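You operate a simulated robot arm through the tools that you are given. There is no shell and no other tool. Be economical: measure what you need, move in short steps, check, and stop when the job is done.

Carry out the task below with a simulated robot arm. There is one attempt and no reset: what you move stays moved.

Task
Open the white cover, put the white cloth from the top of the short steel bench on the dryer and shut the cover again. Press the blue machine mist button to switch it on. Put the clamp from the top of the short steel bench on the blue cover. Put the white cup on the top of the short steel bench away on the top of the coolant tank. Turn the on-time knob to 10. Stack the round insert marked "752" from the top of the long steel bench on top of the round insert marked "627". Press the x zero button three times. Take the blue chip bin and leave it on the top of the desk. Any order will do. Set down upright: white cup.

It is judged by the outcome, as a careful person would: the job done as asked, and still so three seconds after it is handed in. It fails if anything else is knocked over, pushed out of place, dropped, spilled or broken. Lids that push on must go on centred and level and be pressed home; caps that screw on are set level and turned clockwise until they are tight. Flat cloth is picked up by pressing the open fingertips on it (5 to 10 N) and closing them slowly along it; thin cloth reads only 2 to 8 mm in the jaws.

Robot
A 7-joint arm with a fingered hand on a trunk, on a base that drives. Base frame: it is fixed to the floor where the robot stands at the start and does not move with it; the origin is under the middle of the robot, x ahead of it, y to its left, z up; the surface under the hand at the start is at about z = 780. Lengths are in mm, angles in rad, forces in N, time in s.
With the tool pointing down near the work surface it reaches from about 100 to 680 mm from the robot's upright axis, wherever it stands. Its first joint turns from -1.204 to 3.002 rad. Places, roughly: blue chip bin (26x15x6 cm) [-3500, 2500, 800]; blue cover [2250, 2500, 750]; blue machine mist button [6800, 2000, 1100]; clamp (10x4x2 cm) [2400, 2400, 800]; cloth [1250, 2250, 750]; dryer (17x14 cm) [440, -180, 800]; on-time knob [1300, 4100, 1100]; round insert [-2750, 2500, 750]; top of the coolant tank (16x15 cm) [6860, -3000, 260]; top of the desk [-6200, 5400, 700]; white cover [400, -200, 900]; white cup (7x7x8 cm) [1200, 2500, 800]; x zero button [-100, 4100, 1700]. Payload 3.4 kg.
The TCP is the grasp point between the finger pads, 25 mm short of the fingertips. In the tool frame z runs along the fingers and y along their closing line. The gripper opens to 88 mm. The gripper's body begins 29 mm behind the TCP. The gripper is a hand of 5 fingers: y runs from the thumb to the fingers, the wrist lies at [-13, -97, -162] in the tool frame, and closing takes about 1.5 s.
Orientation is that of the tool frame in the base frame, as [roll, pitch, yaw] about the fixed x, y, z axes, in that order (R = Rz(yaw) Ry(pitch) Rx(roll)). With the fingers straight down and the wrist toward the robot, the tool's x, y and z point along [0, 1, 0], [1, 0, 0] and [0, 0, -1] of the base frame.

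Tools
- The arm moves only by the tool play_rows. Its argument "moves" is a list of rows, each a list of 6 numbers: the shift along the base's x, y, z in m, then the turn, a rotation vector about the base's x, y, z in rad. In form: [[tx, ty, tz, rx, ry, rz], ...]. A call has 1 to 20 rows; each row shifts and turns the commanded pose from where the row before left it. "hand" is the gripper command, from -1 (shut) to 1 (fully open), values between in proportion, set as the call begins (left out, the last holds). Each row takes 0.2 s and may step no farther than 50 mm and 0.15 rad from the row before; otherwise, or with a gripper value out of range, the whole call is refused. Where a pose cannot be reached the arm comes as near as it can. A force on the tool above 40 N (or 10 N above the force at the start of the call, whichever is more), or a blocked arm, ends the call early, and 0.2 s more pass. The fingers move at their own pace (about 153 mm/s each) and stop on an object; they squeeze with about 30 N. The grip force told is the motor's: it shows also when the fingers shut on nothing. Time passes only in rows, and 0.2 s behind the last, so rows that do not move let the fingers close. The reply holds the time, the measured pose of the TCP, the force on the tool along the base axes, the opening and the grip force, in the units named above and with some noise, with the torque about the TCP (base axes, N m) and any sound that the robot's microphone picked up, and new pictures: "show" is both (left out), scene, wrist or none.
- Cameras (640 x 400 px; columns grow to the right, rows downward): "scene" is now at [132.3, -21.1, 1406.9]; the picture's right is [-0.26, -0.97, -0.00], its down [-0.66, 0.18, -0.73] and it looks along [0.71, -0.19, -0.68] (base axes); focal length 214 px, centre (320, 200). "wrist" rides on the gripper at [59, -79, -105] in the tool frame; the picture's right is [-0.73, 0.32, -0.61], its down [-0.62, -0.68, 0.38] and it looks along [-0.29, 0.66, 0.70] (tool axes); focal length 234 px, centre (320, 200). There is no depth. A picture from a camera that has moved, and an enlarged one, comes with that camera's place and axes in the base frame and with its lens.
- move_column(by): slides the trunk up (or, below 0, down) by that many mm; the arm and the scene camera ride with it, the base frame stays. It gives what a move gives, with no picture.
- steer(legs): drives the robot by 1 to 6 legs, each [ahead, left, turn to the left] in mm, mm and rad, along the robot's own axes; the way and the turn of a leg run together, so that a leg with both is an arc; at most 1500 mm and 3.142 rad a leg. The arm and the cameras ride along, it lands a little off, and it stops where it bumps. It gives what a move gives, and a new picture of the scene camera.
- move_fingers(index, middle, ring, little, thumb_bend, thumb_turn): sets how far each is bent, from 0 (flat) to 1 (curled in); at 0.3 the hand is open as for a grip, at 0.7 the pads meet at the TCP. One left out holds its place. A second passes; each finger stops where it meets its share of the squeeze, and holds until it gets a number again. A gripper value or a shape takes the hand back. It gives what a move gives, with no picture; readings hold the bend of each and the force on index, middle, ring, little, thumb and palm. thumb_turn goes from beside the hand (0) to across from the fingers (1), as for a grip.
- hand_shape(shape): the hand has 5 fingers and takes this shape, open, in about a second: jaw (thumb against the fingers, like two jaws); tri (thumb and two fingers); tip (a fingertip pinch); poke (one finger out to press); point (the index stretched); flat (the hand flat); cup (the hand cupped); fist (a fist). The gripper value then closes the fingers along that shape, each until it touches; the sizes above hold for jaw. It gives what a move gives, with no picture.
- head_to(pan, tilt): turns the head with the scene camera to pan (to the left, within 1.501 rad either way) and tilt (down, from -0.506 to 1.204), counted from straight ahead of the robot. It gives what a move gives, and a new picture of the scene camera.
- enlarge(camera, box): a new picture of the part [left, top, right, bottom] of that camera's present view, enlarged. No time passes.
- hand_in(): hands the job in; it is judged then, once.

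Work in short steps. Places have to be worked out from the pictures, the camera data and where the tool is seen: move nearer, look again, correct. Check each grasp and each placing, and mend what went wrong. You have 217 turns and 260 pictures in all, those below and enlarged ones among them. Open the gripper and draw the arm clear of the work before you hand the job in, unless the task says otherwise.

The tools are called as name(argument=value, ...) on one line, values as JSON. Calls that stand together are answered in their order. play_rows: Moves the arm, as the interface text tells. Its arguments: {"type":"object","properties":{"moves":{"type":"array","items":{"type":"array","items":{"type":"number"}}},"hand":{"type":"number"},"show":{"type":"string","enum":["both","scene","wrist","none"]}},"required":["moves"]} The other tools are called the same way: move_column (by) slides the trunk up or down; hand_shape (shape) gives the hand a shape; move_fingers (index, middle, ring, little, thumb_bend, thumb_turn) moves the fingers one by one; steer (legs) drives the base; head_to (pan, tilt) turns the head that bears the scene camera; enlarge (camera, box) takes an enlarged picture of a part of a camera's view; hand_in () hands the job in.

At the start:

```text
time_s: 0.0
tool_pos: [523.3, -159.4, 1248.0]
ee_rot: [-3.14, 0.0, 1.571]
force: [-0.3, -0.2, 0.3]
torque: [-0.01, -0.04, -0.02]
finger_gap: 87.9
gripper_force: 0.1
shape: jaw
bend: [0.3, 0.3, 0.3, 0.3, 0.3, 0.98]
finger forces: [0.1, 0.1, 0.0, 0.0, 0.1, 0.1]
trunk travel left (down, up): [-675.0, 265.0]
robot x, y, heading: [-2.9, -2.0, -0.005]
head pan, tilt: [-0.262, 0.75]
```

scene: 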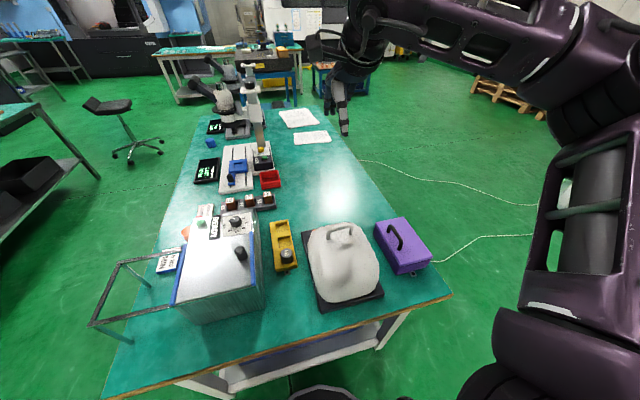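
wrist: 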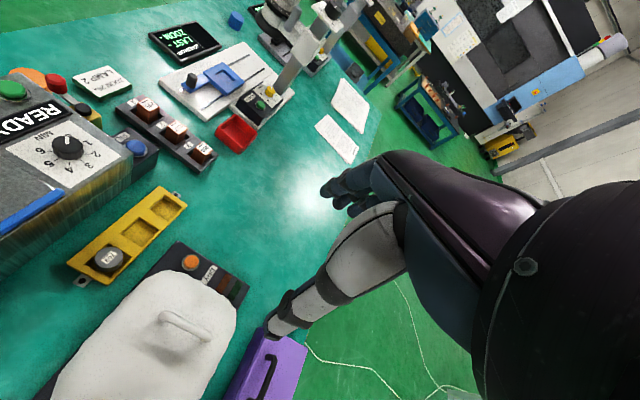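

I start by looking closely at the white cover and surveying the room.

enlarge(camera="scene", box=[260, 200, 460, 325])

head_to(pan=1.4, tilt=0.3)

head_to(pan=0.4, tilt=0.3)

```text
3.20 times, centred on (360, 262) of scene
camera zoom: at [132.3, -21.1, 1406.9], right [-0.26, -0.97, 0.0], down [-0.66, 0.18, -0.73], along [0.71, -0.19, -0.68], focal length 686 px, centre (192, 0)
```

zoom: 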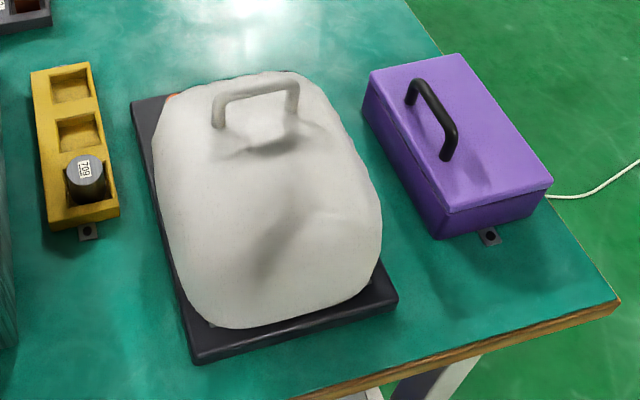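

```text
time_s: 1.7
tool_pos: [523.5, -160.1, 1246.7]
ee_rot: [-3.141, -0.001, 1.571]
force: [-0.9, 0.6, -0.3]
torque: [-0.02, 0.05, 0.01]
finger_gap: 87.9
gripper_force: 0.0
shape: jaw
bend: [0.3, 0.3, 0.3, 0.3, 0.3, 0.98]
finger forces: [0.1, 0.0, 0.0, 0.1, 0.0, 0.0]
trunk travel left (down, up): [-675.0, 265.0]
robot x, y, heading: [1.0, 1.5, 0.0]
head pan, tilt: [1.4, 0.3]
camera scene: at [68.2, 92.2, 1447.3], right [0.99, -0.17, 0.0], down [-0.05, -0.29, -0.96], along [0.16, 0.94, -0.3], focal length 214 px, centre (320, 200)
```

scene: 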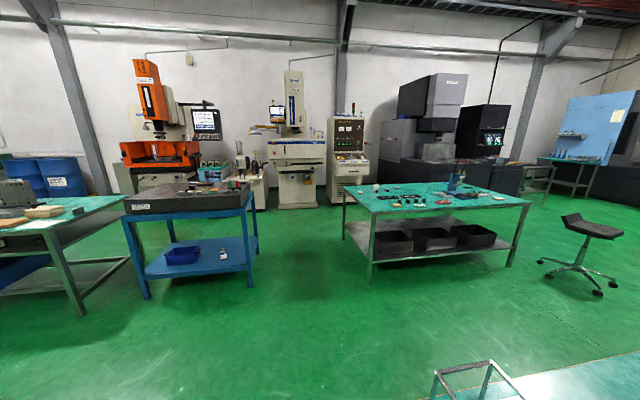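

```text
time_s: 3.0
tool_pos: [523.3, -159.7, 1247.3]
ee_rot: [-3.141, 0.0, 1.569]
force: [0.5, -0.1, -1.0]
torque: [-0.02, 0.0, 0.01]
finger_gap: 87.7
gripper_force: 0.0
shape: jaw
bend: [0.3, 0.3, 0.3, 0.3, 0.3, 0.98]
finger forces: [0.0, 0.1, 0.1, 0.0, 0.1, 0.1]
trunk travel left (down, up): [-675.0, 265.0]
robot x, y, heading: [-2.7, -0.3, 0.002]
head pan, tilt: [0.4, 0.3]
camera scene: at [138.2, 36.7, 1447.3], right [0.39, -0.92, 0.0], down [-0.27, -0.12, -0.96], along [0.88, 0.37, -0.3], focal length 214 px, centre (320, 200)
```

scene: 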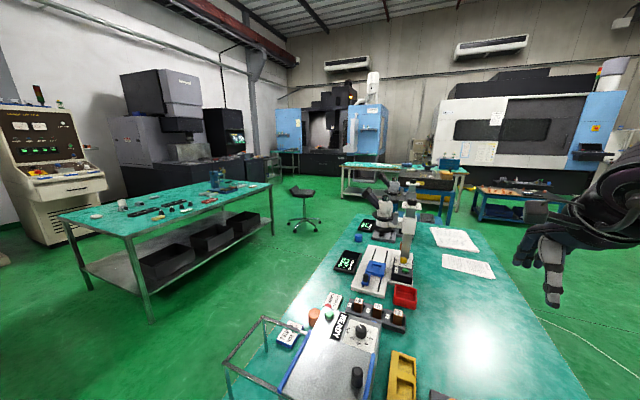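

enlarge(camera="wrist", box=[20, 220, 340, 400])

head_to(pan=-0.35, tilt=0.95)

```text
2.00 times, centred on (180, 310) of wrist
camera zoom: at [444.9, -99.8, 1352.3], right [0.32, -0.73, 0.61], down [-0.68, -0.62, -0.38], along [0.66, -0.29, -0.7], focal length 468 px, centre (600, -20)
```

zoom: 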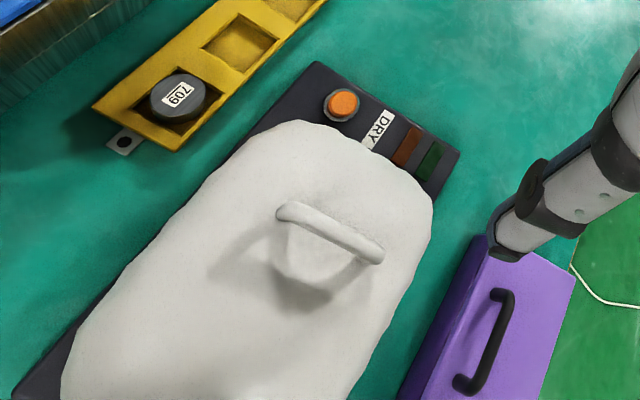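

```text
time_s: 4.1
tool_pos: [523.3, -159.0, 1247.4]
ee_rot: [-3.141, 0.0, 1.57]
force: [-1.1, 0.5, -0.8]
torque: [-0.01, -0.03, 0.0]
finger_gap: 87.8
gripper_force: 0.1
shape: jaw
bend: [0.3, 0.3, 0.3, 0.3, 0.3, 0.98]
finger forces: [0.0, 0.0, 0.1, 0.0, 0.0, 0.0]
trunk travel left (down, up): [-675.0, 265.0]
robot x, y, heading: [1.3, -1.9, -0.003]
head pan, tilt: [-0.351, 0.949]
camera scene: at [120.7, -24.7, 1391.4], right [-0.34, -0.94, 0.0], down [-0.76, 0.28, -0.58], along [0.55, -0.2, -0.81], focal length 214 px, centre (320, 200)
```

scene: 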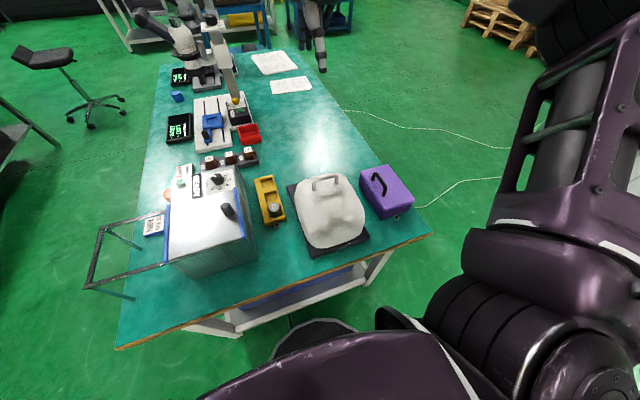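

The cover looks hinged at the robot side, with its handle (bar along y) near [480,-167,950]. I back up a bit for room and move the hand above the handle.

steer(legs=[[-100, 0, 0]])

play_rows(moves=[[0.015, 0, -0.05, 0, 0, 0], [0.015, 0, -0.05, 0, 0, 0], [0.015, 0, -0.04, 0, 0, 0], [0.01, -0.005, -0.03, 0, 0, 0], [0, 0, 0, 0, 0, 0]])

```text
time_s: 5.2
tool_pos: [422.6, -159.4, 1248.1]
ee_rot: [3.14, 0.0, 1.569]
force: [0.1, 0.0, -0.1]
torque: [-0.01, -0.02, -0.01]
finger_gap: 87.5
gripper_force: 0.1
shape: jaw
bend: [0.3, 0.3, 0.3, 0.3, 0.3, 0.98]
finger forces: [0.0, 0.0, 0.0, 0.0, 0.0, 0.1]
trunk travel left (down, up): [-675.0, 265.0]
robot x, y, heading: [-105.2, 0.8, 0.002]
head pan, tilt: [-0.351, 0.949]
camera scene: at [19.2, -24.7, 1391.4], right [-0.34, -0.94, 0.0], down [-0.76, 0.28, -0.58], along [0.55, -0.2, -0.81], focal length 214 px, centre (320, 200)
```

scene: 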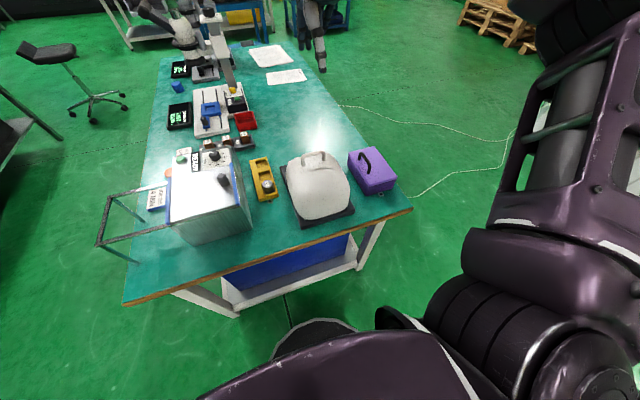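

```text
refused: row 1 steps farther than a row can; nothing moved
```

Row norms were too big; redo with smaller steps toward [480,-165,1080].

play_rows(moves=[[0.014, -0.001, -0.042, 0, 0, 0], [0.014, -0.001, -0.042, 0, 0, 0], [0.014, -0.002, -0.042, 0, 0, 0], [0.015, -0.002, -0.042, 0, 0, 0], [0, 0, 0, 0, 0, 0]])

```text
time_s: 6.4
tool_pos: [479.5, -165.0, 1079.6]
ee_rot: [3.14, 0.001, 1.572]
force: [-0.3, 0.8, 0.0]
torque: [0.01, -0.01, -0.03]
finger_gap: 88.0
gripper_force: 0.0
shape: jaw
bend: [0.3, 0.3, 0.3, 0.3, 0.3, 0.98]
finger forces: [0.0, 0.0, 0.0, 0.1, 0.1, 0.0]
trunk travel left (down, up): [-675.0, 265.0]
robot x, y, heading: [-100.2, -0.1, 0.001]
head pan, tilt: [-0.351, 0.949]
camera scene: at [18.3, -24.4, 1391.5], right [-0.34, -0.94, 0.0], down [-0.76, 0.28, -0.58], along [0.55, -0.2, -0.81], focal length 214 px, centre (320, 200)
camera wrist: at [400.2, -105.6, 1184.1], right [0.32, -0.73, 0.61], down [-0.68, -0.62, -0.38], along [0.66, -0.29, -0.7], focal length 234 px, centre (320, 200)
```

scene: 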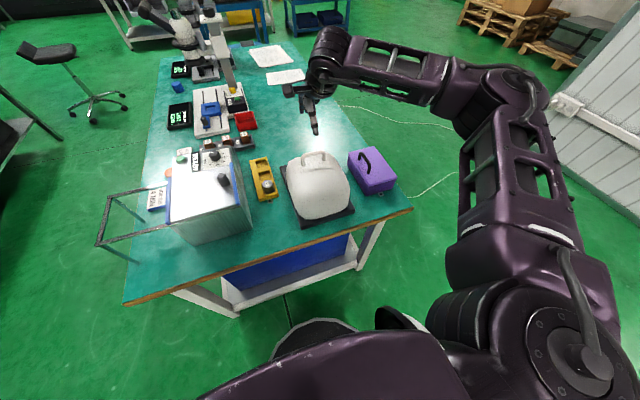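
wrist: 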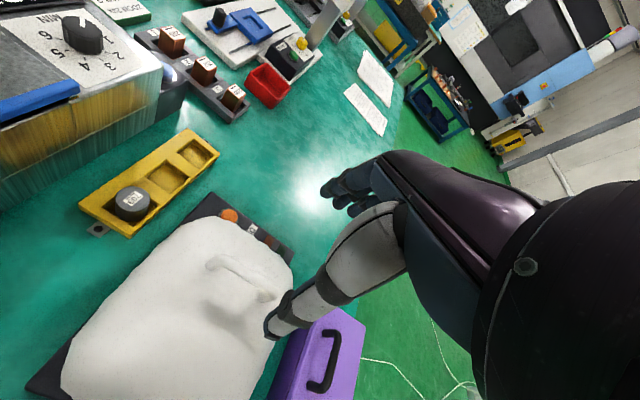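

Handle estimated at [479,-168,935-950]. Descending with the force guard to z≈950, shifting y slightly.

play_rows(moves=[[0, -0.002, -0.045, 0, 0, 0], [0, -0.002, -0.045, 0, 0, 0], [0, 0, -0.02, 0, 0, 0], [0, 0, -0.015, 0, 0, 0], [0, 0, 0, 0, 0, 0]], show="both")

enlarge(camera="scene", box=[260, 80, 400, 240])

```text
time_s: 7.6
tool_pos: [479.9, -168.7, 957.3]
ee_rot: [-3.141, -0.001, 1.57]
force: [-0.3, 0.6, 0.1]
torque: [-0.01, -0.02, 0.01]
finger_gap: 87.8
gripper_force: 0.1
shape: jaw
bend: [0.3, 0.3, 0.3, 0.3, 0.3, 0.98]
finger forces: [0.0, 0.0, 0.1, 0.1, 0.0, 0.0]
trunk travel left (down, up): [-675.0, 265.0]
robot x, y, heading: [-98.4, 3.0, -0.001]
head pan, tilt: [-0.351, 0.949]
camera scene: at [19.2, -24.6, 1391.4], right [-0.34, -0.94, 0.0], down [-0.76, 0.28, -0.58], along [0.55, -0.2, -0.81], focal length 214 px, centre (320, 200)
camera wrist: at [399.5, -109.7, 1060.7], right [0.32, -0.73, 0.61], down [-0.68, -0.62, -0.38], along [0.66, -0.29, -0.7], focal length 234 px, centre (320, 200)
```

scene: 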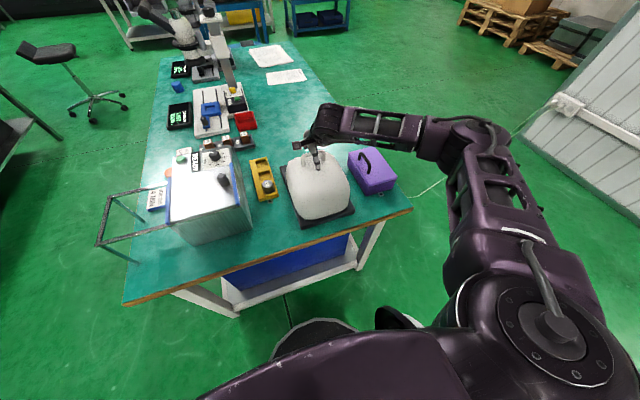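
wrist: 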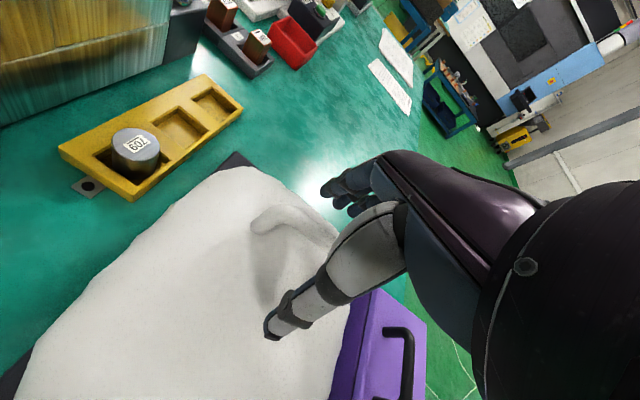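

```text
2.50 times, centred on (330, 160) of scene
camera zoom: at [19.2, -24.6, 1391.4], right [-0.34, -0.94, 0.0], down [-0.76, 0.28, -0.58], along [0.55, -0.2, -0.81], focal length 536 px, centre (295, 300)
```

zoom: 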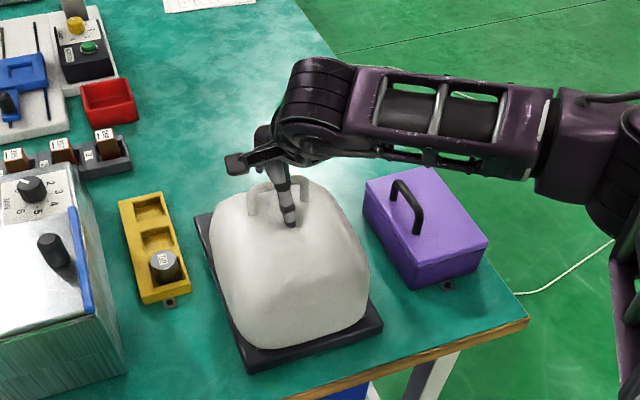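

The thumb is on the near side of the handle, fingers on the far side. Lower 20 mm and close.

play_rows(moves=[[0, 0, -0.01, 0, 0, 0], [0, 0, -0.008, 0, 0, 0], [0, 0, -0.004, 0, 0, 0]], show="none")

play_rows(moves=[[0, 0, 0, 0, 0, 0], [0, 0, 0, 0, 0, 0], [0, 0, 0, 0, 0, 0], [0, 0, 0, 0, 0, 0], [0, 0, 0, 0, 0, 0], [0, 0, 0, 0, 0, 0], [0, 0, 0, 0, 0, 0], [0, 0, 0, 0, 0, 0]], hand=-1, show="wrist")

```text
time_s: 8.4
tool_pos: [480.9, -166.6, 937.3]
ee_rot: [3.131, -0.001, 1.57]
force: [4.9, 0.6, 16.9]
torque: [-0.01, 0.85, -0.05]
finger_gap: 87.9
gripper_force: 0.1
shape: jaw
bend: [0.3, 0.3, 0.3, 0.3, 0.27, 0.98]
finger forces: [0.0, 0.1, 0.0, 0.1, 17.7, 0.0]
trunk travel left (down, up): [-675.0, 265.0]
robot x, y, heading: [-101.8, 1.2, 0.001]
head pan, tilt: [-0.351, 0.949]
```

```text
time_s: 9.1
tool_pos: [483.4, -167.7, 938.4]
ee_rot: [3.129, -0.009, 1.574]
force: [-4.2, 0.6, 24.4]
torque: [-0.15, 0.45, -0.02]
finger_gap: 5.3
gripper_force: 29.5
shape: jaw
bend: [0.7, 0.7, 0.7, 0.71, 0.81, 1.0]
finger forces: [7.3, 0.1, 0.0, 0.0, 51.3, 0.1]
trunk travel left (down, up): [-675.0, 265.0]
robot x, y, heading: [-102.4, 1.3, -0.003]
head pan, tilt: [-0.351, 0.949]
stopped in row 3: the force on the tool passed its limit at 44 N (the readings are from after the stop); the commanded pose is now the measured one
camera wrist: at [403.1, -107.9, 1043.4], right [0.32, -0.73, 0.61], down [-0.68, -0.62, -0.4], along [0.67, -0.28, -0.69], focal length 234 px, centre (320, 200)
```

wrist: 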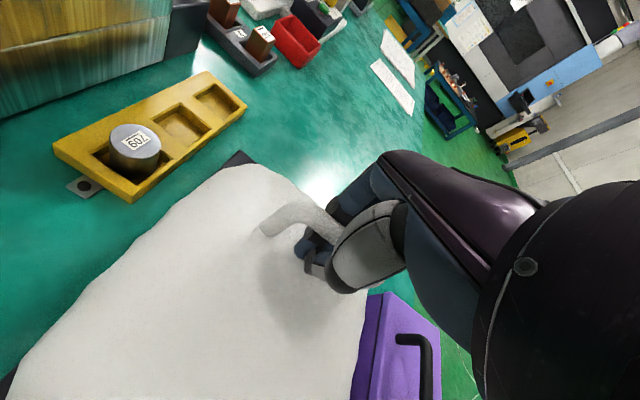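

The fingers closed around/under the handle with the thumb on the lid. Try lifting slowly along the supposed hinge arc and look.

play_rows(moves=[[0, 0, 0.008, 0, 0, 0], [-0.004, 0, 0.008, 0, 0, 0], [-0.006, 0, 0.008, 0, 0, 0], [-0.006, 0, 0.008, 0, 0, 0], [0, 0, 0, 0, 0, 0]])

enlarge(camera="scene", box=[260, 80, 400, 240])

```text
time_s: 10.3
tool_pos: [463.2, -168.9, 965.6]
ee_rot: [-3.14, -0.003, 1.571]
force: [-11.1, 1.8, -16.9]
torque: [0.03, -0.28, -0.03]
finger_gap: 5.2
gripper_force: 30.5
shape: jaw
bend: [0.7, 0.7, 0.7, 0.7, 0.79, 1.0]
finger forces: [1.7, 0.1, 0.0, 0.5, 17.1, 0.0]
trunk travel left (down, up): [-675.0, 265.0]
robot x, y, heading: [-100.0, -1.6, 0.006]
head pan, tilt: [-0.351, 0.949]
camera scene: at [19.3, -25.0, 1391.1], right [-0.34, -0.94, 0.0], down [-0.76, 0.28, -0.58], along [0.55, -0.2, -0.81], focal length 214 px, centre (320, 200)
camera wrist: at [383.7, -109.3, 1071.5], right [0.32, -0.73, 0.6], down [-0.68, -0.62, -0.38], along [0.66, -0.29, -0.7], focal length 234 px, centre (320, 200)
```

scene: 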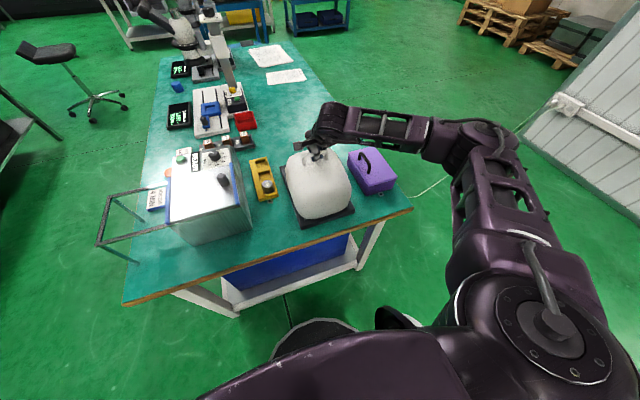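
wrist: 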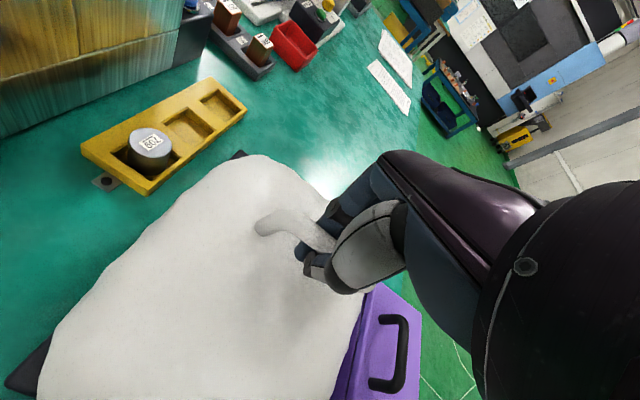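

```text
2.50 times, centred on (330, 160) of scene
camera zoom: at [19.3, -25.0, 1391.1], right [-0.34, -0.94, 0.0], down [-0.76, 0.28, -0.58], along [0.55, -0.2, -0.81], focal length 536 px, centre (295, 300)
```

zoom: 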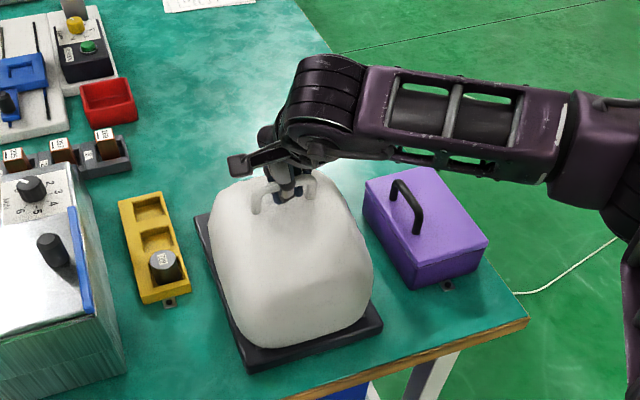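

The lid is hinged at the near edge and rising. Continue along the arc about hinge ≈[345, 835], turning the hand with it.

play_rows(moves=[[-0.0139, 0, 0.0112, 0, -0.06, 0], [-0.0149, 0, 0.0097, 0, -0.06, 0], [-0.0159, 0, 0.0081, 0, -0.06, 0], [-0.0166, 0, 0.0064, 0, -0.06, 0], [-0.0172, 0, 0.0046, 0, -0.06, 0], [-0.0175, 0, 0.0028, 0, -0.06, 0], [0, 0, 0, 0, 0, 0]])

```text
time_s: 11.9
tool_pos: [368.5, -170.2, 1008.2]
ee_rot: [2.787, -0.002, 1.574]
force: [-2.7, 5.6, -37.1]
torque: [0.1, -0.53, -0.07]
finger_gap: 6.7
gripper_force: 29.6
shape: jaw
bend: [0.7, 0.7, 0.7, 0.7, 0.77, 1.0]
finger forces: [5.4, 0.0, 0.0, 1.3, 25.8, 0.0]
trunk travel left (down, up): [-675.0, 265.0]
robot x, y, heading: [-97.7, 1.6, -0.002]
head pan, tilt: [-0.351, 0.949]
camera scene: at [24.4, -24.9, 1390.8], right [-0.34, -0.94, 0.0], down [-0.77, 0.28, -0.58], along [0.54, -0.2, -0.82], focal length 214 px, centre (320, 200)
camera wrist: at [260.1, -110.0, 1078.6], right [0.09, -0.73, 0.68], down [-0.5, -0.62, -0.6], along [0.86, -0.29, -0.43], focal length 234 px, centre (320, 200)
```

scene: 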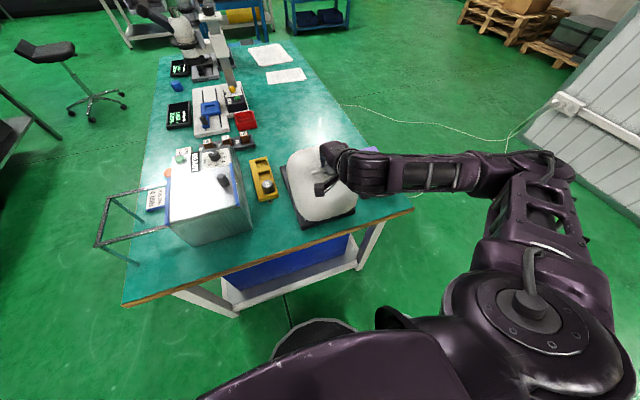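
wrist: 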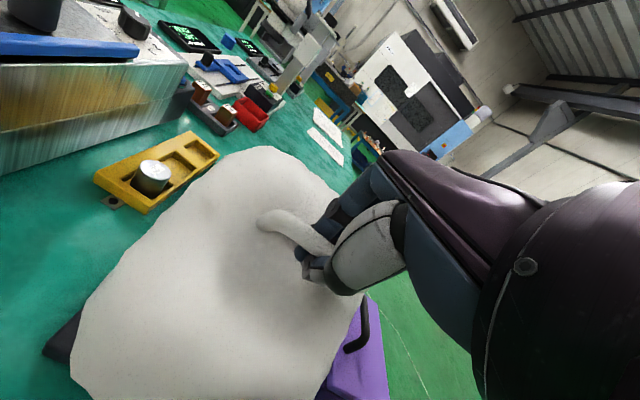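

enlarge(camera="scene", box=[260, 120, 400, 240])

```text
3.33 times, centred on (330, 180) of scene
camera zoom: at [24.4, -24.9, 1390.8], right [-0.34, -0.94, 0.0], down [-0.77, 0.28, -0.58], along [0.54, -0.2, -0.82], focal length 715 px, centre (287, 267)
```

zoom: 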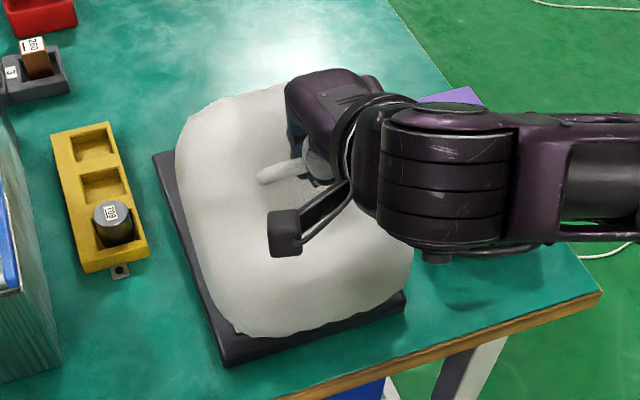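

The pull is now mostly radial (upward), so I continue the arc slightly lower.

play_rows(moves=[[-0.015, 0, -0.006, 0, -0.06, 0], [-0.0175, 0, -0.003, 0, -0.06, 0], [-0.0175, 0, -0.003, 0, -0.06, 0], [-0.0172, 0, -0.0046, 0, -0.06, 0], [-0.0166, 0, -0.0064, 0, -0.06, 0], [0, 0, 0, 0, 0, 0]])

enlarge(camera="scene", box=[260, 120, 400, 240])

```text
time_s: 12.4
tool_pos: [350.2, -174.2, 1012.7]
ee_rot: [2.741, -0.009, 1.593]
force: [-0.6, 11.2, -22.8]
torque: [0.13, -0.29, -0.16]
finger_gap: 4.9
gripper_force: 30.5
shape: jaw
bend: [0.7, 0.7, 0.7, 0.7, 0.76, 1.0]
finger forces: [4.2, 0.0, 2.5, 0.1, 42.0, 0.0]
out of reach, approached as far as the arm can: row 1, 2
trunk travel left (down, up): [-675.0, 265.0]
robot x, y, heading: [-100.0, -4.3, 0.005]
head pan, tilt: [-0.351, 0.949]
stopped in row 2: the force on the tool passed its limit at 54 N (the readings are from after the stop); the commanded pose is now the measured one
camera scene: at [21.1, -23.6, 1391.5], right [-0.34, -0.94, 0.0], down [-0.76, 0.28, -0.58], along [0.55, -0.2, -0.81], focal length 214 px, centre (320, 200)
camera wrist: at [236.1, -117.8, 1079.3], right [0.08, -0.73, 0.68], down [-0.46, -0.63, -0.62], along [0.88, -0.27, -0.39], focal length 234 px, centre (320, 200)
```

scene: 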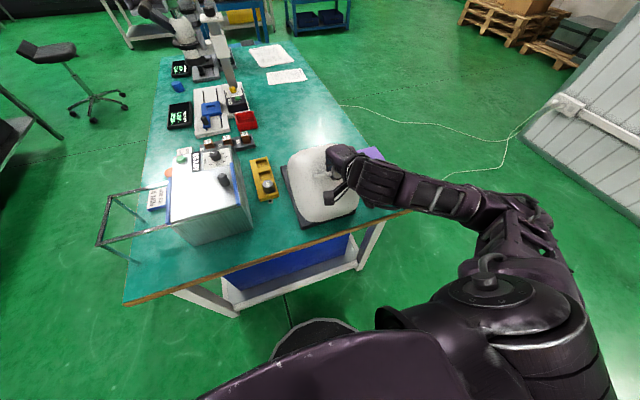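
wrist: 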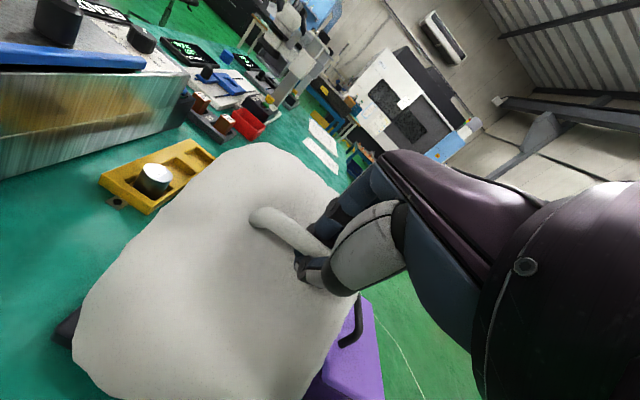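

```text
3.33 times, centred on (330, 180) of scene
camera zoom: at [21.1, -23.6, 1391.5], right [-0.34, -0.94, 0.0], down [-0.76, 0.28, -0.58], along [0.55, -0.2, -0.81], focal length 715 px, centre (287, 267)
```

zoom: 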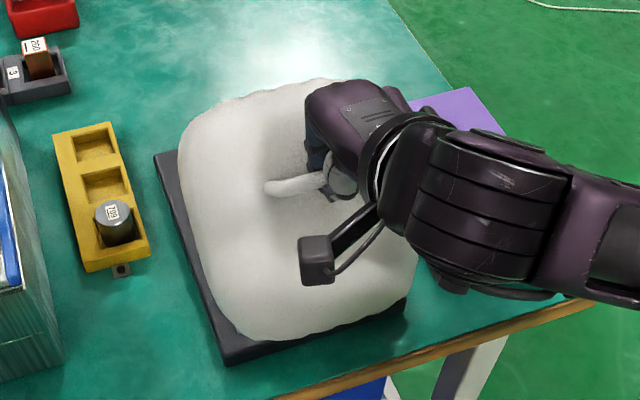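

The arm is out of reach so near its body; I use the base to draw back instead, in small steps, keeping the grip.

steer(legs=[[-30, 0, 0]])

play_rows(moves=[[0, 0, -0.004, 0, 0, 0], [0, 0, 0, 0, 0, 0]], show="wrist")

```text
time_s: 13.3
tool_pos: [319.4, -174.1, 1010.9]
ee_rot: [2.751, -0.01, 1.595]
force: [1.2, 5.0, -10.6]
torque: [-0.05, -0.21, -0.02]
finger_gap: 4.8
gripper_force: 30.0
shape: jaw
bend: [0.7, 0.7, 0.7, 0.7, 0.76, 1.0]
finger forces: [5.8, 0.0, 2.2, 2.8, 37.3, 0.0]
trunk travel left (down, up): [-675.0, 265.0]
robot x, y, heading: [-130.9, -0.1, -0.003]
head pan, tilt: [-0.351, 0.949]
stopped in leg 1: the force on the tool passed its limit at 46 N (the readings are from after the stop); the commanded pose is now the measured one
camera scene: at [-9.5, -23.9, 1391.4], right [-0.34, -0.94, 0.0], down [-0.76, 0.28, -0.58], along [0.55, -0.2, -0.81], focal length 214 px, centre (320, 200)
```

scene: 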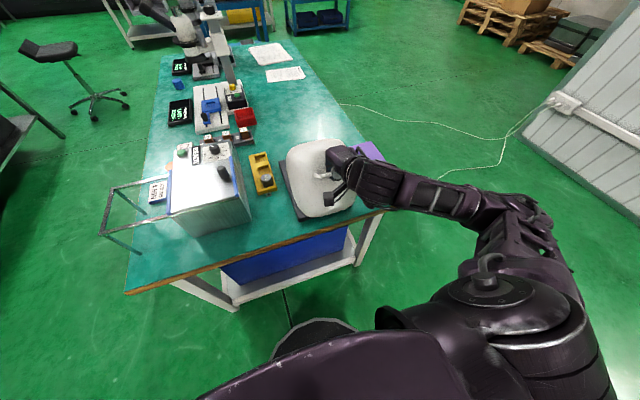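

```text
time_s: 13.9
tool_pos: [320.0, -173.5, 1008.7]
ee_rot: [2.742, -0.009, 1.593]
force: [0.7, 4.5, 2.4]
torque: [-0.15, -0.09, -0.05]
finger_gap: 4.6
gripper_force: 30.6
shape: jaw
bend: [0.7, 0.7, 0.7, 0.7, 0.77, 1.0]
finger forces: [7.7, 0.0, 2.3, 4.0, 4.0, 0.0]
trunk travel left (down, up): [-675.0, 265.0]
robot x, y, heading: [-129.3, 2.4, -0.003]
head pan, tilt: [-0.351, 0.949]
camera wrist: at [205.3, -117.2, 1075.4], right [0.08, -0.73, 0.68], down [-0.46, -0.63, -0.62], along [0.88, -0.27, -0.39], focal length 234 px, centre (320, 200)
```

wrist: 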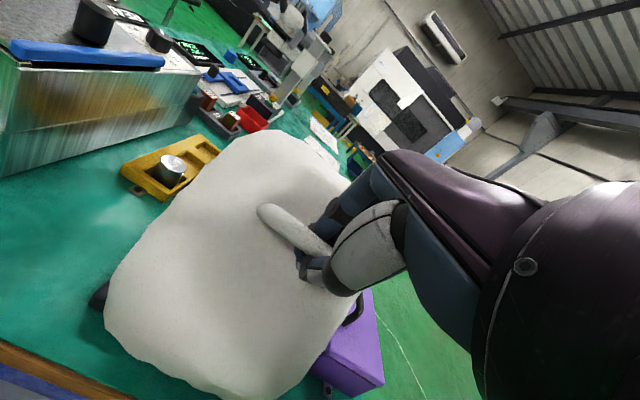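

Works. Continue: lower a little, back up, repeat.

play_rows(moves=[[0, 0, -0.006, 0, 0, 0]], show="none")

steer(legs=[[-30, 0, 0]])

play_rows(moves=[[0, 0, -0.006, 0, 0, 0], [0, 0, -0.006, 0, 0, 0]], show="wrist")

```text
time_s: 14.3
tool_pos: [318.2, -173.3, 1006.0]
ee_rot: [2.742, -0.011, 1.599]
force: [-1.7, 3.3, 12.4]
torque: [-0.28, -0.02, -0.07]
finger_gap: 5.0
gripper_force: 29.9
shape: jaw
bend: [0.7, 0.7, 0.7, 0.7, 0.79, 1.0]
finger forces: [6.4, 0.0, 3.3, 5.5, 6.9, 0.0]
trunk travel left (down, up): [-675.0, 265.0]
robot x, y, heading: [-130.6, -2.5, 0.001]
head pan, tilt: [-0.351, 0.949]
```

```text
time_s: 15.2
tool_pos: [291.3, -174.5, 1000.9]
ee_rot: [2.754, -0.011, 1.6]
force: [3.7, 8.1, -16.5]
torque: [0.01, -0.23, 0.03]
finger_gap: 5.1
gripper_force: 30.2
shape: jaw
bend: [0.7, 0.7, 0.7, 0.7, 0.78, 1.0]
finger forces: [7.6, 0.0, 8.6, 2.2, 6.5, 0.0]
trunk travel left (down, up): [-675.0, 265.0]
robot x, y, heading: [-164.5, -2.1, 0.002]
head pan, tilt: [-0.351, 0.949]
camera scene: at [-38.2, -22.8, 1391.0], right [-0.34, -0.94, 0.0], down [-0.77, 0.28, -0.58], along [0.55, -0.2, -0.81], focal length 214 px, centre (320, 200)
```

scene: 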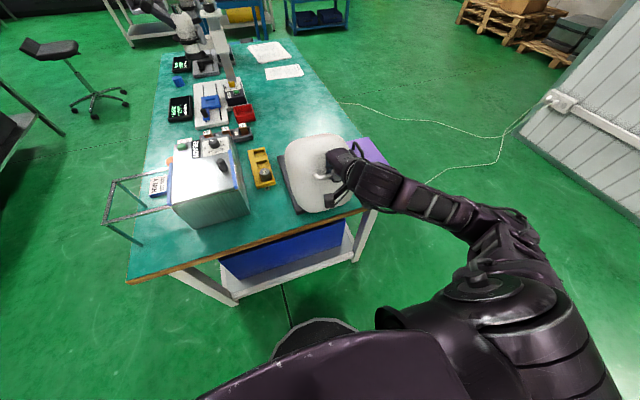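

```text
time_s: 15.8
tool_pos: [289.6, -173.9, 997.8]
ee_rot: [2.752, -0.014, 1.606]
force: [-3.0, 13.8, 12.7]
torque: [-0.31, -0.11, -0.08]
finger_gap: 5.1
gripper_force: 30.0
shape: jaw
bend: [0.7, 0.7, 0.7, 0.71, 0.79, 1.0]
finger forces: [4.8, 0.0, 11.1, 6.3, 8.3, 0.0]
out of reach, approached as far as the arm can: row 2
trunk travel left (down, up): [-675.0, 265.0]
robot x, y, heading: [-161.5, 0.9, 0.004]
head pan, tilt: [-0.351, 0.949]
camera wrist: at [174.5, -119.6, 1065.4], right [0.09, -0.73, 0.68], down [-0.46, -0.63, -0.62], along [0.88, -0.25, -0.4], focal length 234 px, centre (320, 200)
```

wrist: 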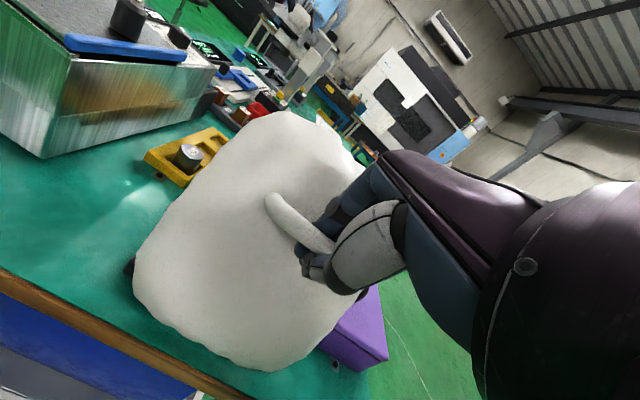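

Continue with base and column (lowering by the column).

steer(legs=[[-30, 0, 0]])

move_column(by=-15)

steer(legs=[[-30, 0, 0]])

play_rows(moves=[[0, 0, 0, 0, 0, 0]], show="wrist")

```text
time_s: 16.6
tool_pos: [264.4, -174.9, 990.9]
ee_rot: [2.768, -0.013, 1.604]
force: [7.1, 20.2, -19.8]
torque: [0.1, -0.24, 0.11]
finger_gap: 4.1
gripper_force: 29.8
shape: jaw
bend: [0.7, 0.7, 0.7, 0.67, 0.78, 1.0]
finger forces: [9.0, 0.0, 19.1, 2.0, 36.8, 0.0]
trunk travel left (down, up): [-675.0, 265.0]
robot x, y, heading: [-192.1, 2.3, 0.003]
head pan, tilt: [-0.351, 0.949]
camera scene: at [-64.9, -19.6, 1390.7], right [-0.34, -0.94, 0.0], down [-0.77, 0.28, -0.58], along [0.54, -0.2, -0.81], focal length 214 px, centre (320, 200)
```

scene: 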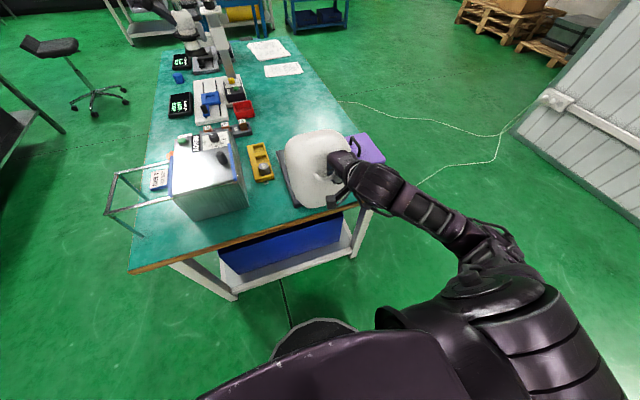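

```text
time_s: 17.2
tool_pos: [256.7, -174.4, 983.5]
ee_rot: [2.755, -0.014, 1.607]
force: [-11.1, 9.1, 23.7]
torque: [-0.55, -0.16, -0.07]
finger_gap: 4.8
gripper_force: 29.5
shape: jaw
bend: [0.7, 0.7, 0.71, 0.68, 0.79, 1.0]
finger forces: [4.1, 0.0, 17.3, 5.8, 10.6, 0.0]
trunk travel left (down, up): [-660.0, 280.0]
robot x, y, heading: [-190.1, 1.0, 0.003]
head pan, tilt: [-0.351, 0.949]
```

```text
time_s: 18.1
tool_pos: [234.7, -174.2, 974.4]
ee_rot: [2.772, -0.017, 1.605]
force: [11.8, 15.6, -17.2]
torque: [-0.12, -0.32, 0.17]
finger_gap: 3.7
gripper_force: 29.8
shape: jaw
bend: [0.7, 0.7, 0.71, 0.69, 0.79, 1.0]
finger forces: [11.4, 0.0, 19.7, 3.2, 35.5, 0.0]
trunk travel left (down, up): [-660.0, 280.0]
robot x, y, heading: [-219.6, -1.3, 0.004]
head pan, tilt: [-0.351, 0.949]
camera scene: at [-93.9, -20.5, 1375.6], right [-0.34, -0.94, 0.0], down [-0.77, 0.28, -0.58], along [0.54, -0.2, -0.82], focal length 214 px, centre (320, 200)
```

scene: 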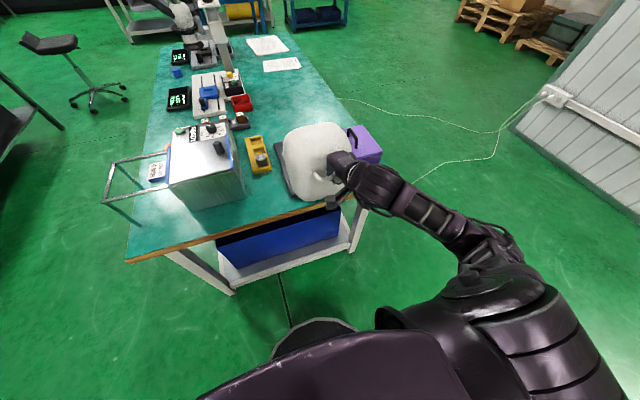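

```text
time_s: 18.5
tool_pos: [234.5, -175.5, 975.2]
ee_rot: [2.776, -0.015, 1.606]
force: [10.1, 10.4, -15.0]
torque: [-0.19, -0.34, 0.09]
finger_gap: 3.6
gripper_force: 30.0
shape: jaw
bend: [0.7, 0.7, 0.71, 0.7, 0.79, 1.0]
finger forces: [11.2, 0.0, 16.8, 3.6, 35.3, 0.0]
trunk travel left (down, up): [-660.0, 280.0]
robot x, y, heading: [-219.5, 3.2, 0.004]
head pan, tilt: [-0.351, 0.949]
camera wrist: at [121.1, -120.5, 1044.5], right [0.11, -0.73, 0.67], down [-0.48, -0.63, -0.61], along [0.87, -0.25, -0.42], focal length 234 px, centre (320, 200)
```

wrist: 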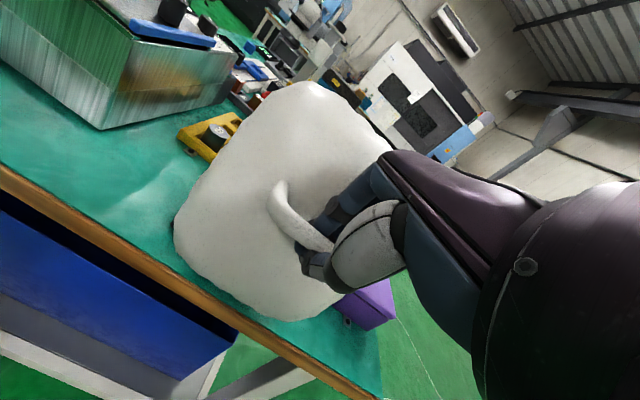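

Roughly 90° open. One more step past vertical.

move_column(by=-22)

steer(legs=[[-22, 0, 0]])

move_column(by=-18)

```text
time_s: 19.1
tool_pos: [227.1, -173.6, 958.1]
ee_rot: [2.761, -0.013, 1.606]
force: [-11.9, 13.7, 16.3]
torque: [-0.44, -0.32, 0.04]
finger_gap: 4.9
gripper_force: 30.1
shape: jaw
bend: [0.7, 0.7, 0.72, 0.7, 0.8, 1.0]
finger forces: [0.8, 3.7, 18.0, 3.9, 4.7, 0.0]
trunk travel left (down, up): [-638.0, 302.0]
robot x, y, heading: [-220.5, -0.8, -0.001]
head pan, tilt: [-0.351, 0.949]
```

```text
time_s: 19.9
tool_pos: [211.5, -172.7, 953.9]
ee_rot: [2.775, -0.013, 1.605]
force: [8.5, 16.7, -11.0]
torque: [0.02, -0.04, 0.28]
finger_gap: 3.7
gripper_force: 30.2
shape: jaw
bend: [0.7, 0.7, 0.71, 0.7, 0.8, 1.0]
finger forces: [10.0, 0.1, 20.1, 3.4, 4.6, 0.0]
trunk travel left (down, up): [-638.0, 302.0]
robot x, y, heading: [-241.8, 0.0, 0.004]
head pan, tilt: [-0.351, 0.949]
camera scene: at [-117.3, -20.2, 1353.9], right [-0.34, -0.94, 0.0], down [-0.77, 0.28, -0.58], along [0.54, -0.2, -0.81], focal length 214 px, centre (320, 200)
```

scene: 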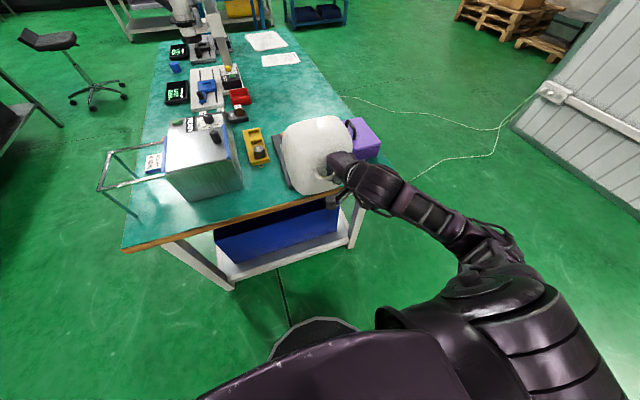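

```text
time_s: 20.6
tool_pos: [203.9, -174.2, 941.2]
ee_rot: [2.76, -0.014, 1.608]
force: [-17.1, 10.0, 18.0]
torque: [-0.49, -0.46, -0.02]
finger_gap: 3.9
gripper_force: 30.2
shape: jaw
bend: [0.7, 0.7, 0.72, 0.7, 0.8, 1.0]
finger forces: [5.3, 10.3, 16.4, 3.8, 8.6, 0.0]
trunk travel left (down, up): [-620.0, 320.0]
robot x, y, heading: [-244.2, 3.3, 0.006]
head pan, tilt: [-0.351, 0.949]
```

Opened about 105°. Open the fingers just a little and slide out along the lid (mostly upward).

play_rows(moves=[[0, 0, 0, 0, 0, 0], [0, 0, 0, 0, 0, 0], [0, 0, 0, 0, 0, 0], [0, 0, 0, 0, 0, 0]], hand=-0.4, show="wrist")

```text
time_s: 21.6
tool_pos: [206.3, -176.1, 938.0]
ee_rot: [2.767, -0.015, 1.607]
force: [-11.4, 7.7, 12.8]
torque: [-0.43, -0.61, 0.18]
finger_gap: 24.8
gripper_force: 0.1
shape: jaw
bend: [0.74, 0.58, 0.49, 0.51, 0.74, 1.0]
finger forces: [0.0, 9.6, 16.4, 3.5, 0.0, 0.0]
trunk travel left (down, up): [-620.0, 320.0]
robot x, y, heading: [-241.0, 3.1, -0.003]
head pan, tilt: [-0.351, 0.949]
camera wrist: at [92.0, -120.7, 1007.3], right [0.1, -0.73, 0.67], down [-0.47, -0.63, -0.62], along [0.88, -0.25, -0.41], focal length 234 px, centre (320, 200)
```

wrist: 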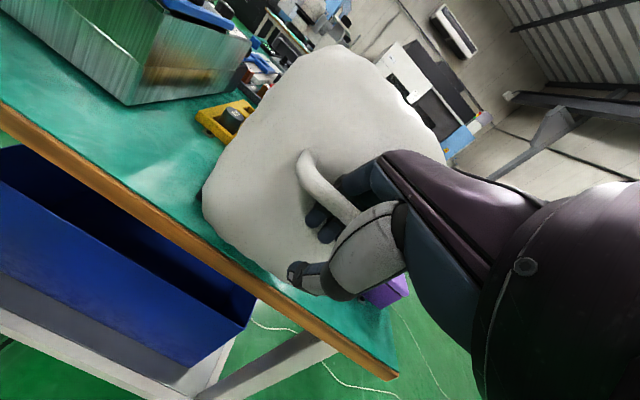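

move_column(by=25)

play_rows(moves=[[0, 0, 0, 0, 0, 0]], show="wrist")

```text
time_s: 22.3
tool_pos: [210.1, -175.9, 961.0]
ee_rot: [2.773, -0.018, 1.606]
force: [1.3, 6.2, -4.6]
torque: [0.14, 0.12, 0.3]
finger_gap: 26.4
gripper_force: 0.1
shape: jaw
bend: [0.74, 0.54, 0.5, 0.51, 0.74, 1.0]
finger forces: [0.1, 0.1, 9.7, 4.0, 0.0, 0.0]
trunk travel left (down, up): [-645.0, 295.0]
robot x, y, heading: [-245.1, -1.3, 0.002]
head pan, tilt: [-0.351, 0.949]
```

```text
time_s: 22.7
tool_pos: [210.5, -177.0, 960.9]
ee_rot: [2.772, -0.017, 1.605]
force: [0.9, 4.9, -4.6]
torque: [0.09, 0.1, 0.24]
finger_gap: 26.6
gripper_force: 0.0
shape: jaw
bend: [0.74, 0.54, 0.5, 0.51, 0.74, 1.0]
finger forces: [0.0, 0.1, 8.7, 4.0, 0.1, 0.1]
trunk travel left (down, up): [-645.0, 295.0]
robot x, y, heading: [-239.8, 1.2, 0.006]
head pan, tilt: [-0.351, 0.949]
camera wrist: at [96.3, -121.8, 1030.5], right [0.11, -0.73, 0.67], down [-0.47, -0.63, -0.61], along [0.87, -0.25, -0.42], focal length 234 px, centre (320, 200)
```

wrist: 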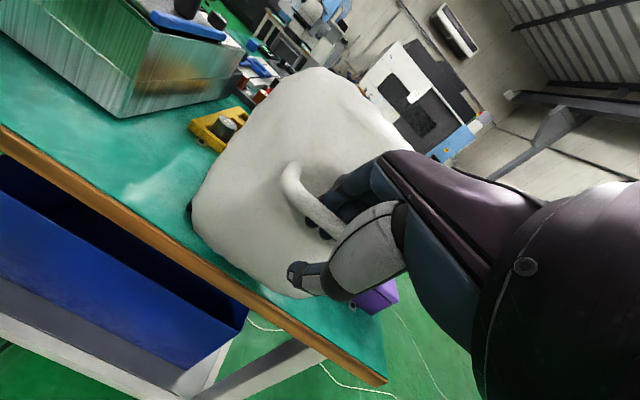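

move_column(by=40)

play_rows(moves=[[0, 0, 0, 0, 0, 0]], show="both")

```text
time_s: 23.5
tool_pos: [207.1, -177.5, 1003.2]
ee_rot: [2.768, -0.016, 1.606]
force: [-2.3, -1.0, 3.0]
torque: [-0.03, -0.1, -0.03]
finger_gap: 25.9
gripper_force: 0.1
shape: jaw
bend: [0.74, 0.55, 0.51, 0.48, 0.74, 1.0]
finger forces: [0.4, 3.8, 0.0, 0.1, 0.0, 0.0]
trunk travel left (down, up): [-685.0, 255.0]
robot x, y, heading: [-242.2, -4.3, -0.0]
head pan, tilt: [-0.351, 0.949]
```

```text
time_s: 23.9
tool_pos: [206.8, -177.3, 1001.1]
ee_rot: [2.768, -0.018, 1.606]
force: [-3.7, -1.3, 4.8]
torque: [-0.03, -0.13, -0.05]
finger_gap: 26.1
gripper_force: 0.0
shape: jaw
bend: [0.74, 0.55, 0.51, 0.48, 0.74, 1.0]
finger forces: [0.8, 5.3, 0.0, 0.1, 0.0, 0.1]
trunk travel left (down, up): [-685.0, 255.0]
robot x, y, heading: [-242.6, -2.8, 0.008]
head pan, tilt: [-0.351, 0.949]
camera scene: at [-123.5, -24.0, 1401.6], right [-0.34, -0.94, 0.0], down [-0.76, 0.28, -0.58], along [0.55, -0.2, -0.81], focal length 214 px, centre (320, 200)
camera wrist: at [94.0, -122.8, 1071.4], right [0.1, -0.73, 0.67], down [-0.47, -0.63, -0.62], along [0.87, -0.25, -0.41], focal length 234 px, centre (320, 200)
```

scene: 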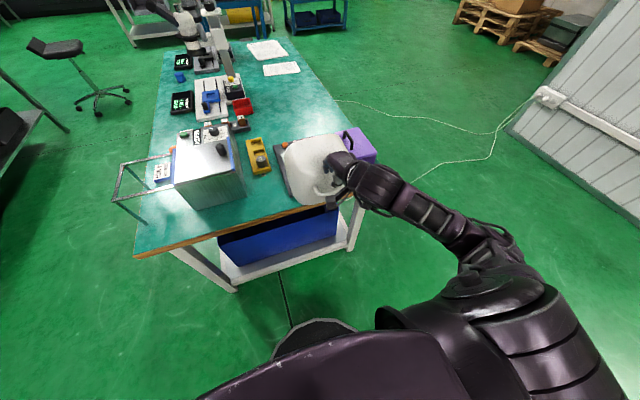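
wrist: 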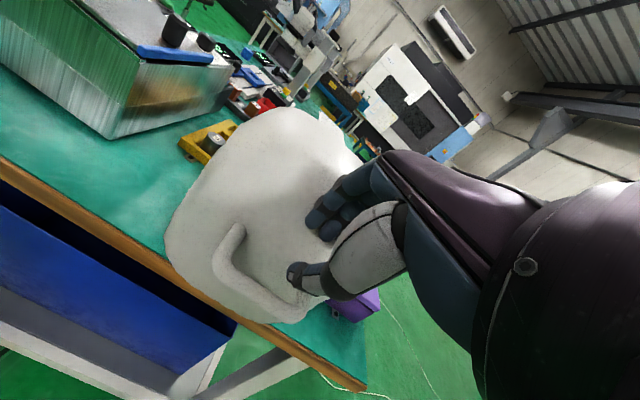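

The hand is free and the lid stays. Raise and back away, then look at the lid.

move_column(by=60)

steer(legs=[[-250, 0, 0]])

enlarge(camera="scene", box=[220, 100, 380, 220])

```text
time_s: 24.9
tool_pos: [208.6, -177.9, 1060.7]
ee_rot: [2.771, -0.016, 1.604]
force: [0.0, -0.4, 0.0]
torque: [0.03, -0.02, -0.03]
finger_gap: 26.6
gripper_force: 0.0
shape: jaw
bend: [0.74, 0.54, 0.51, 0.48, 0.74, 1.0]
finger forces: [0.1, 0.0, 0.0, 0.1, 0.0, 0.0]
trunk travel left (down, up): [-745.0, 195.0]
robot x, y, heading: [-241.8, -0.3, 0.004]
head pan, tilt: [-0.351, 0.949]
```

```text
time_s: 26.8
tool_pos: [-47.0, -179.6, 1060.7]
ee_rot: [2.771, -0.017, 1.602]
force: [0.1, -0.2, 0.6]
torque: [-0.02, 0.01, 0.03]
finger_gap: 26.1
gripper_force: 0.0
shape: jaw
bend: [0.74, 0.54, 0.51, 0.48, 0.74, 1.0]
finger forces: [0.0, 0.1, 0.0, 0.1, 0.1, 0.0]
trunk travel left (down, up): [-745.0, 195.0]
robot x, y, heading: [-500.4, 2.1, 0.002]
head pan, tilt: [-0.351, 0.949]
camera scene: at [-376.6, -24.8, 1461.4], right [-0.34, -0.94, 0.0], down [-0.76, 0.28, -0.58], along [0.55, -0.2, -0.81], focal length 214 px, centre (320, 200)
```

scene: 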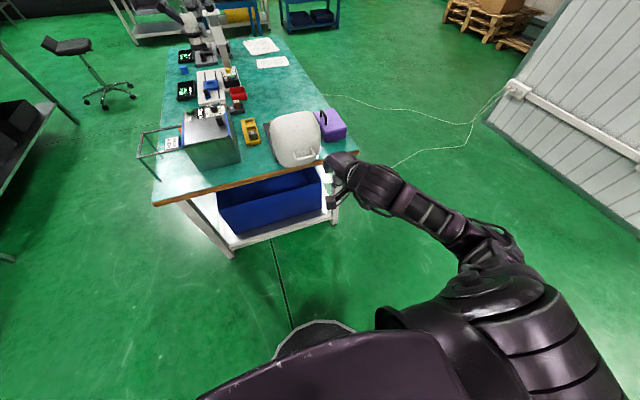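

```text
3.33 times, centred on (300, 160) of scene
camera zoom: at [-376.6, -24.8, 1461.4], right [-0.34, -0.94, 0.0], down [-0.76, 0.28, -0.58], along [0.55, -0.2, -0.81], focal length 715 px, centre (387, 333)
```

zoom: 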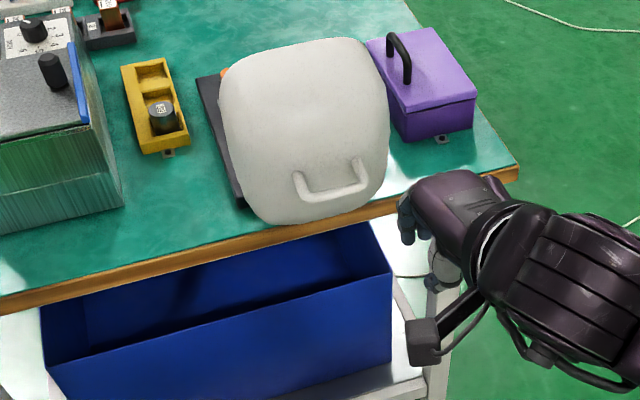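

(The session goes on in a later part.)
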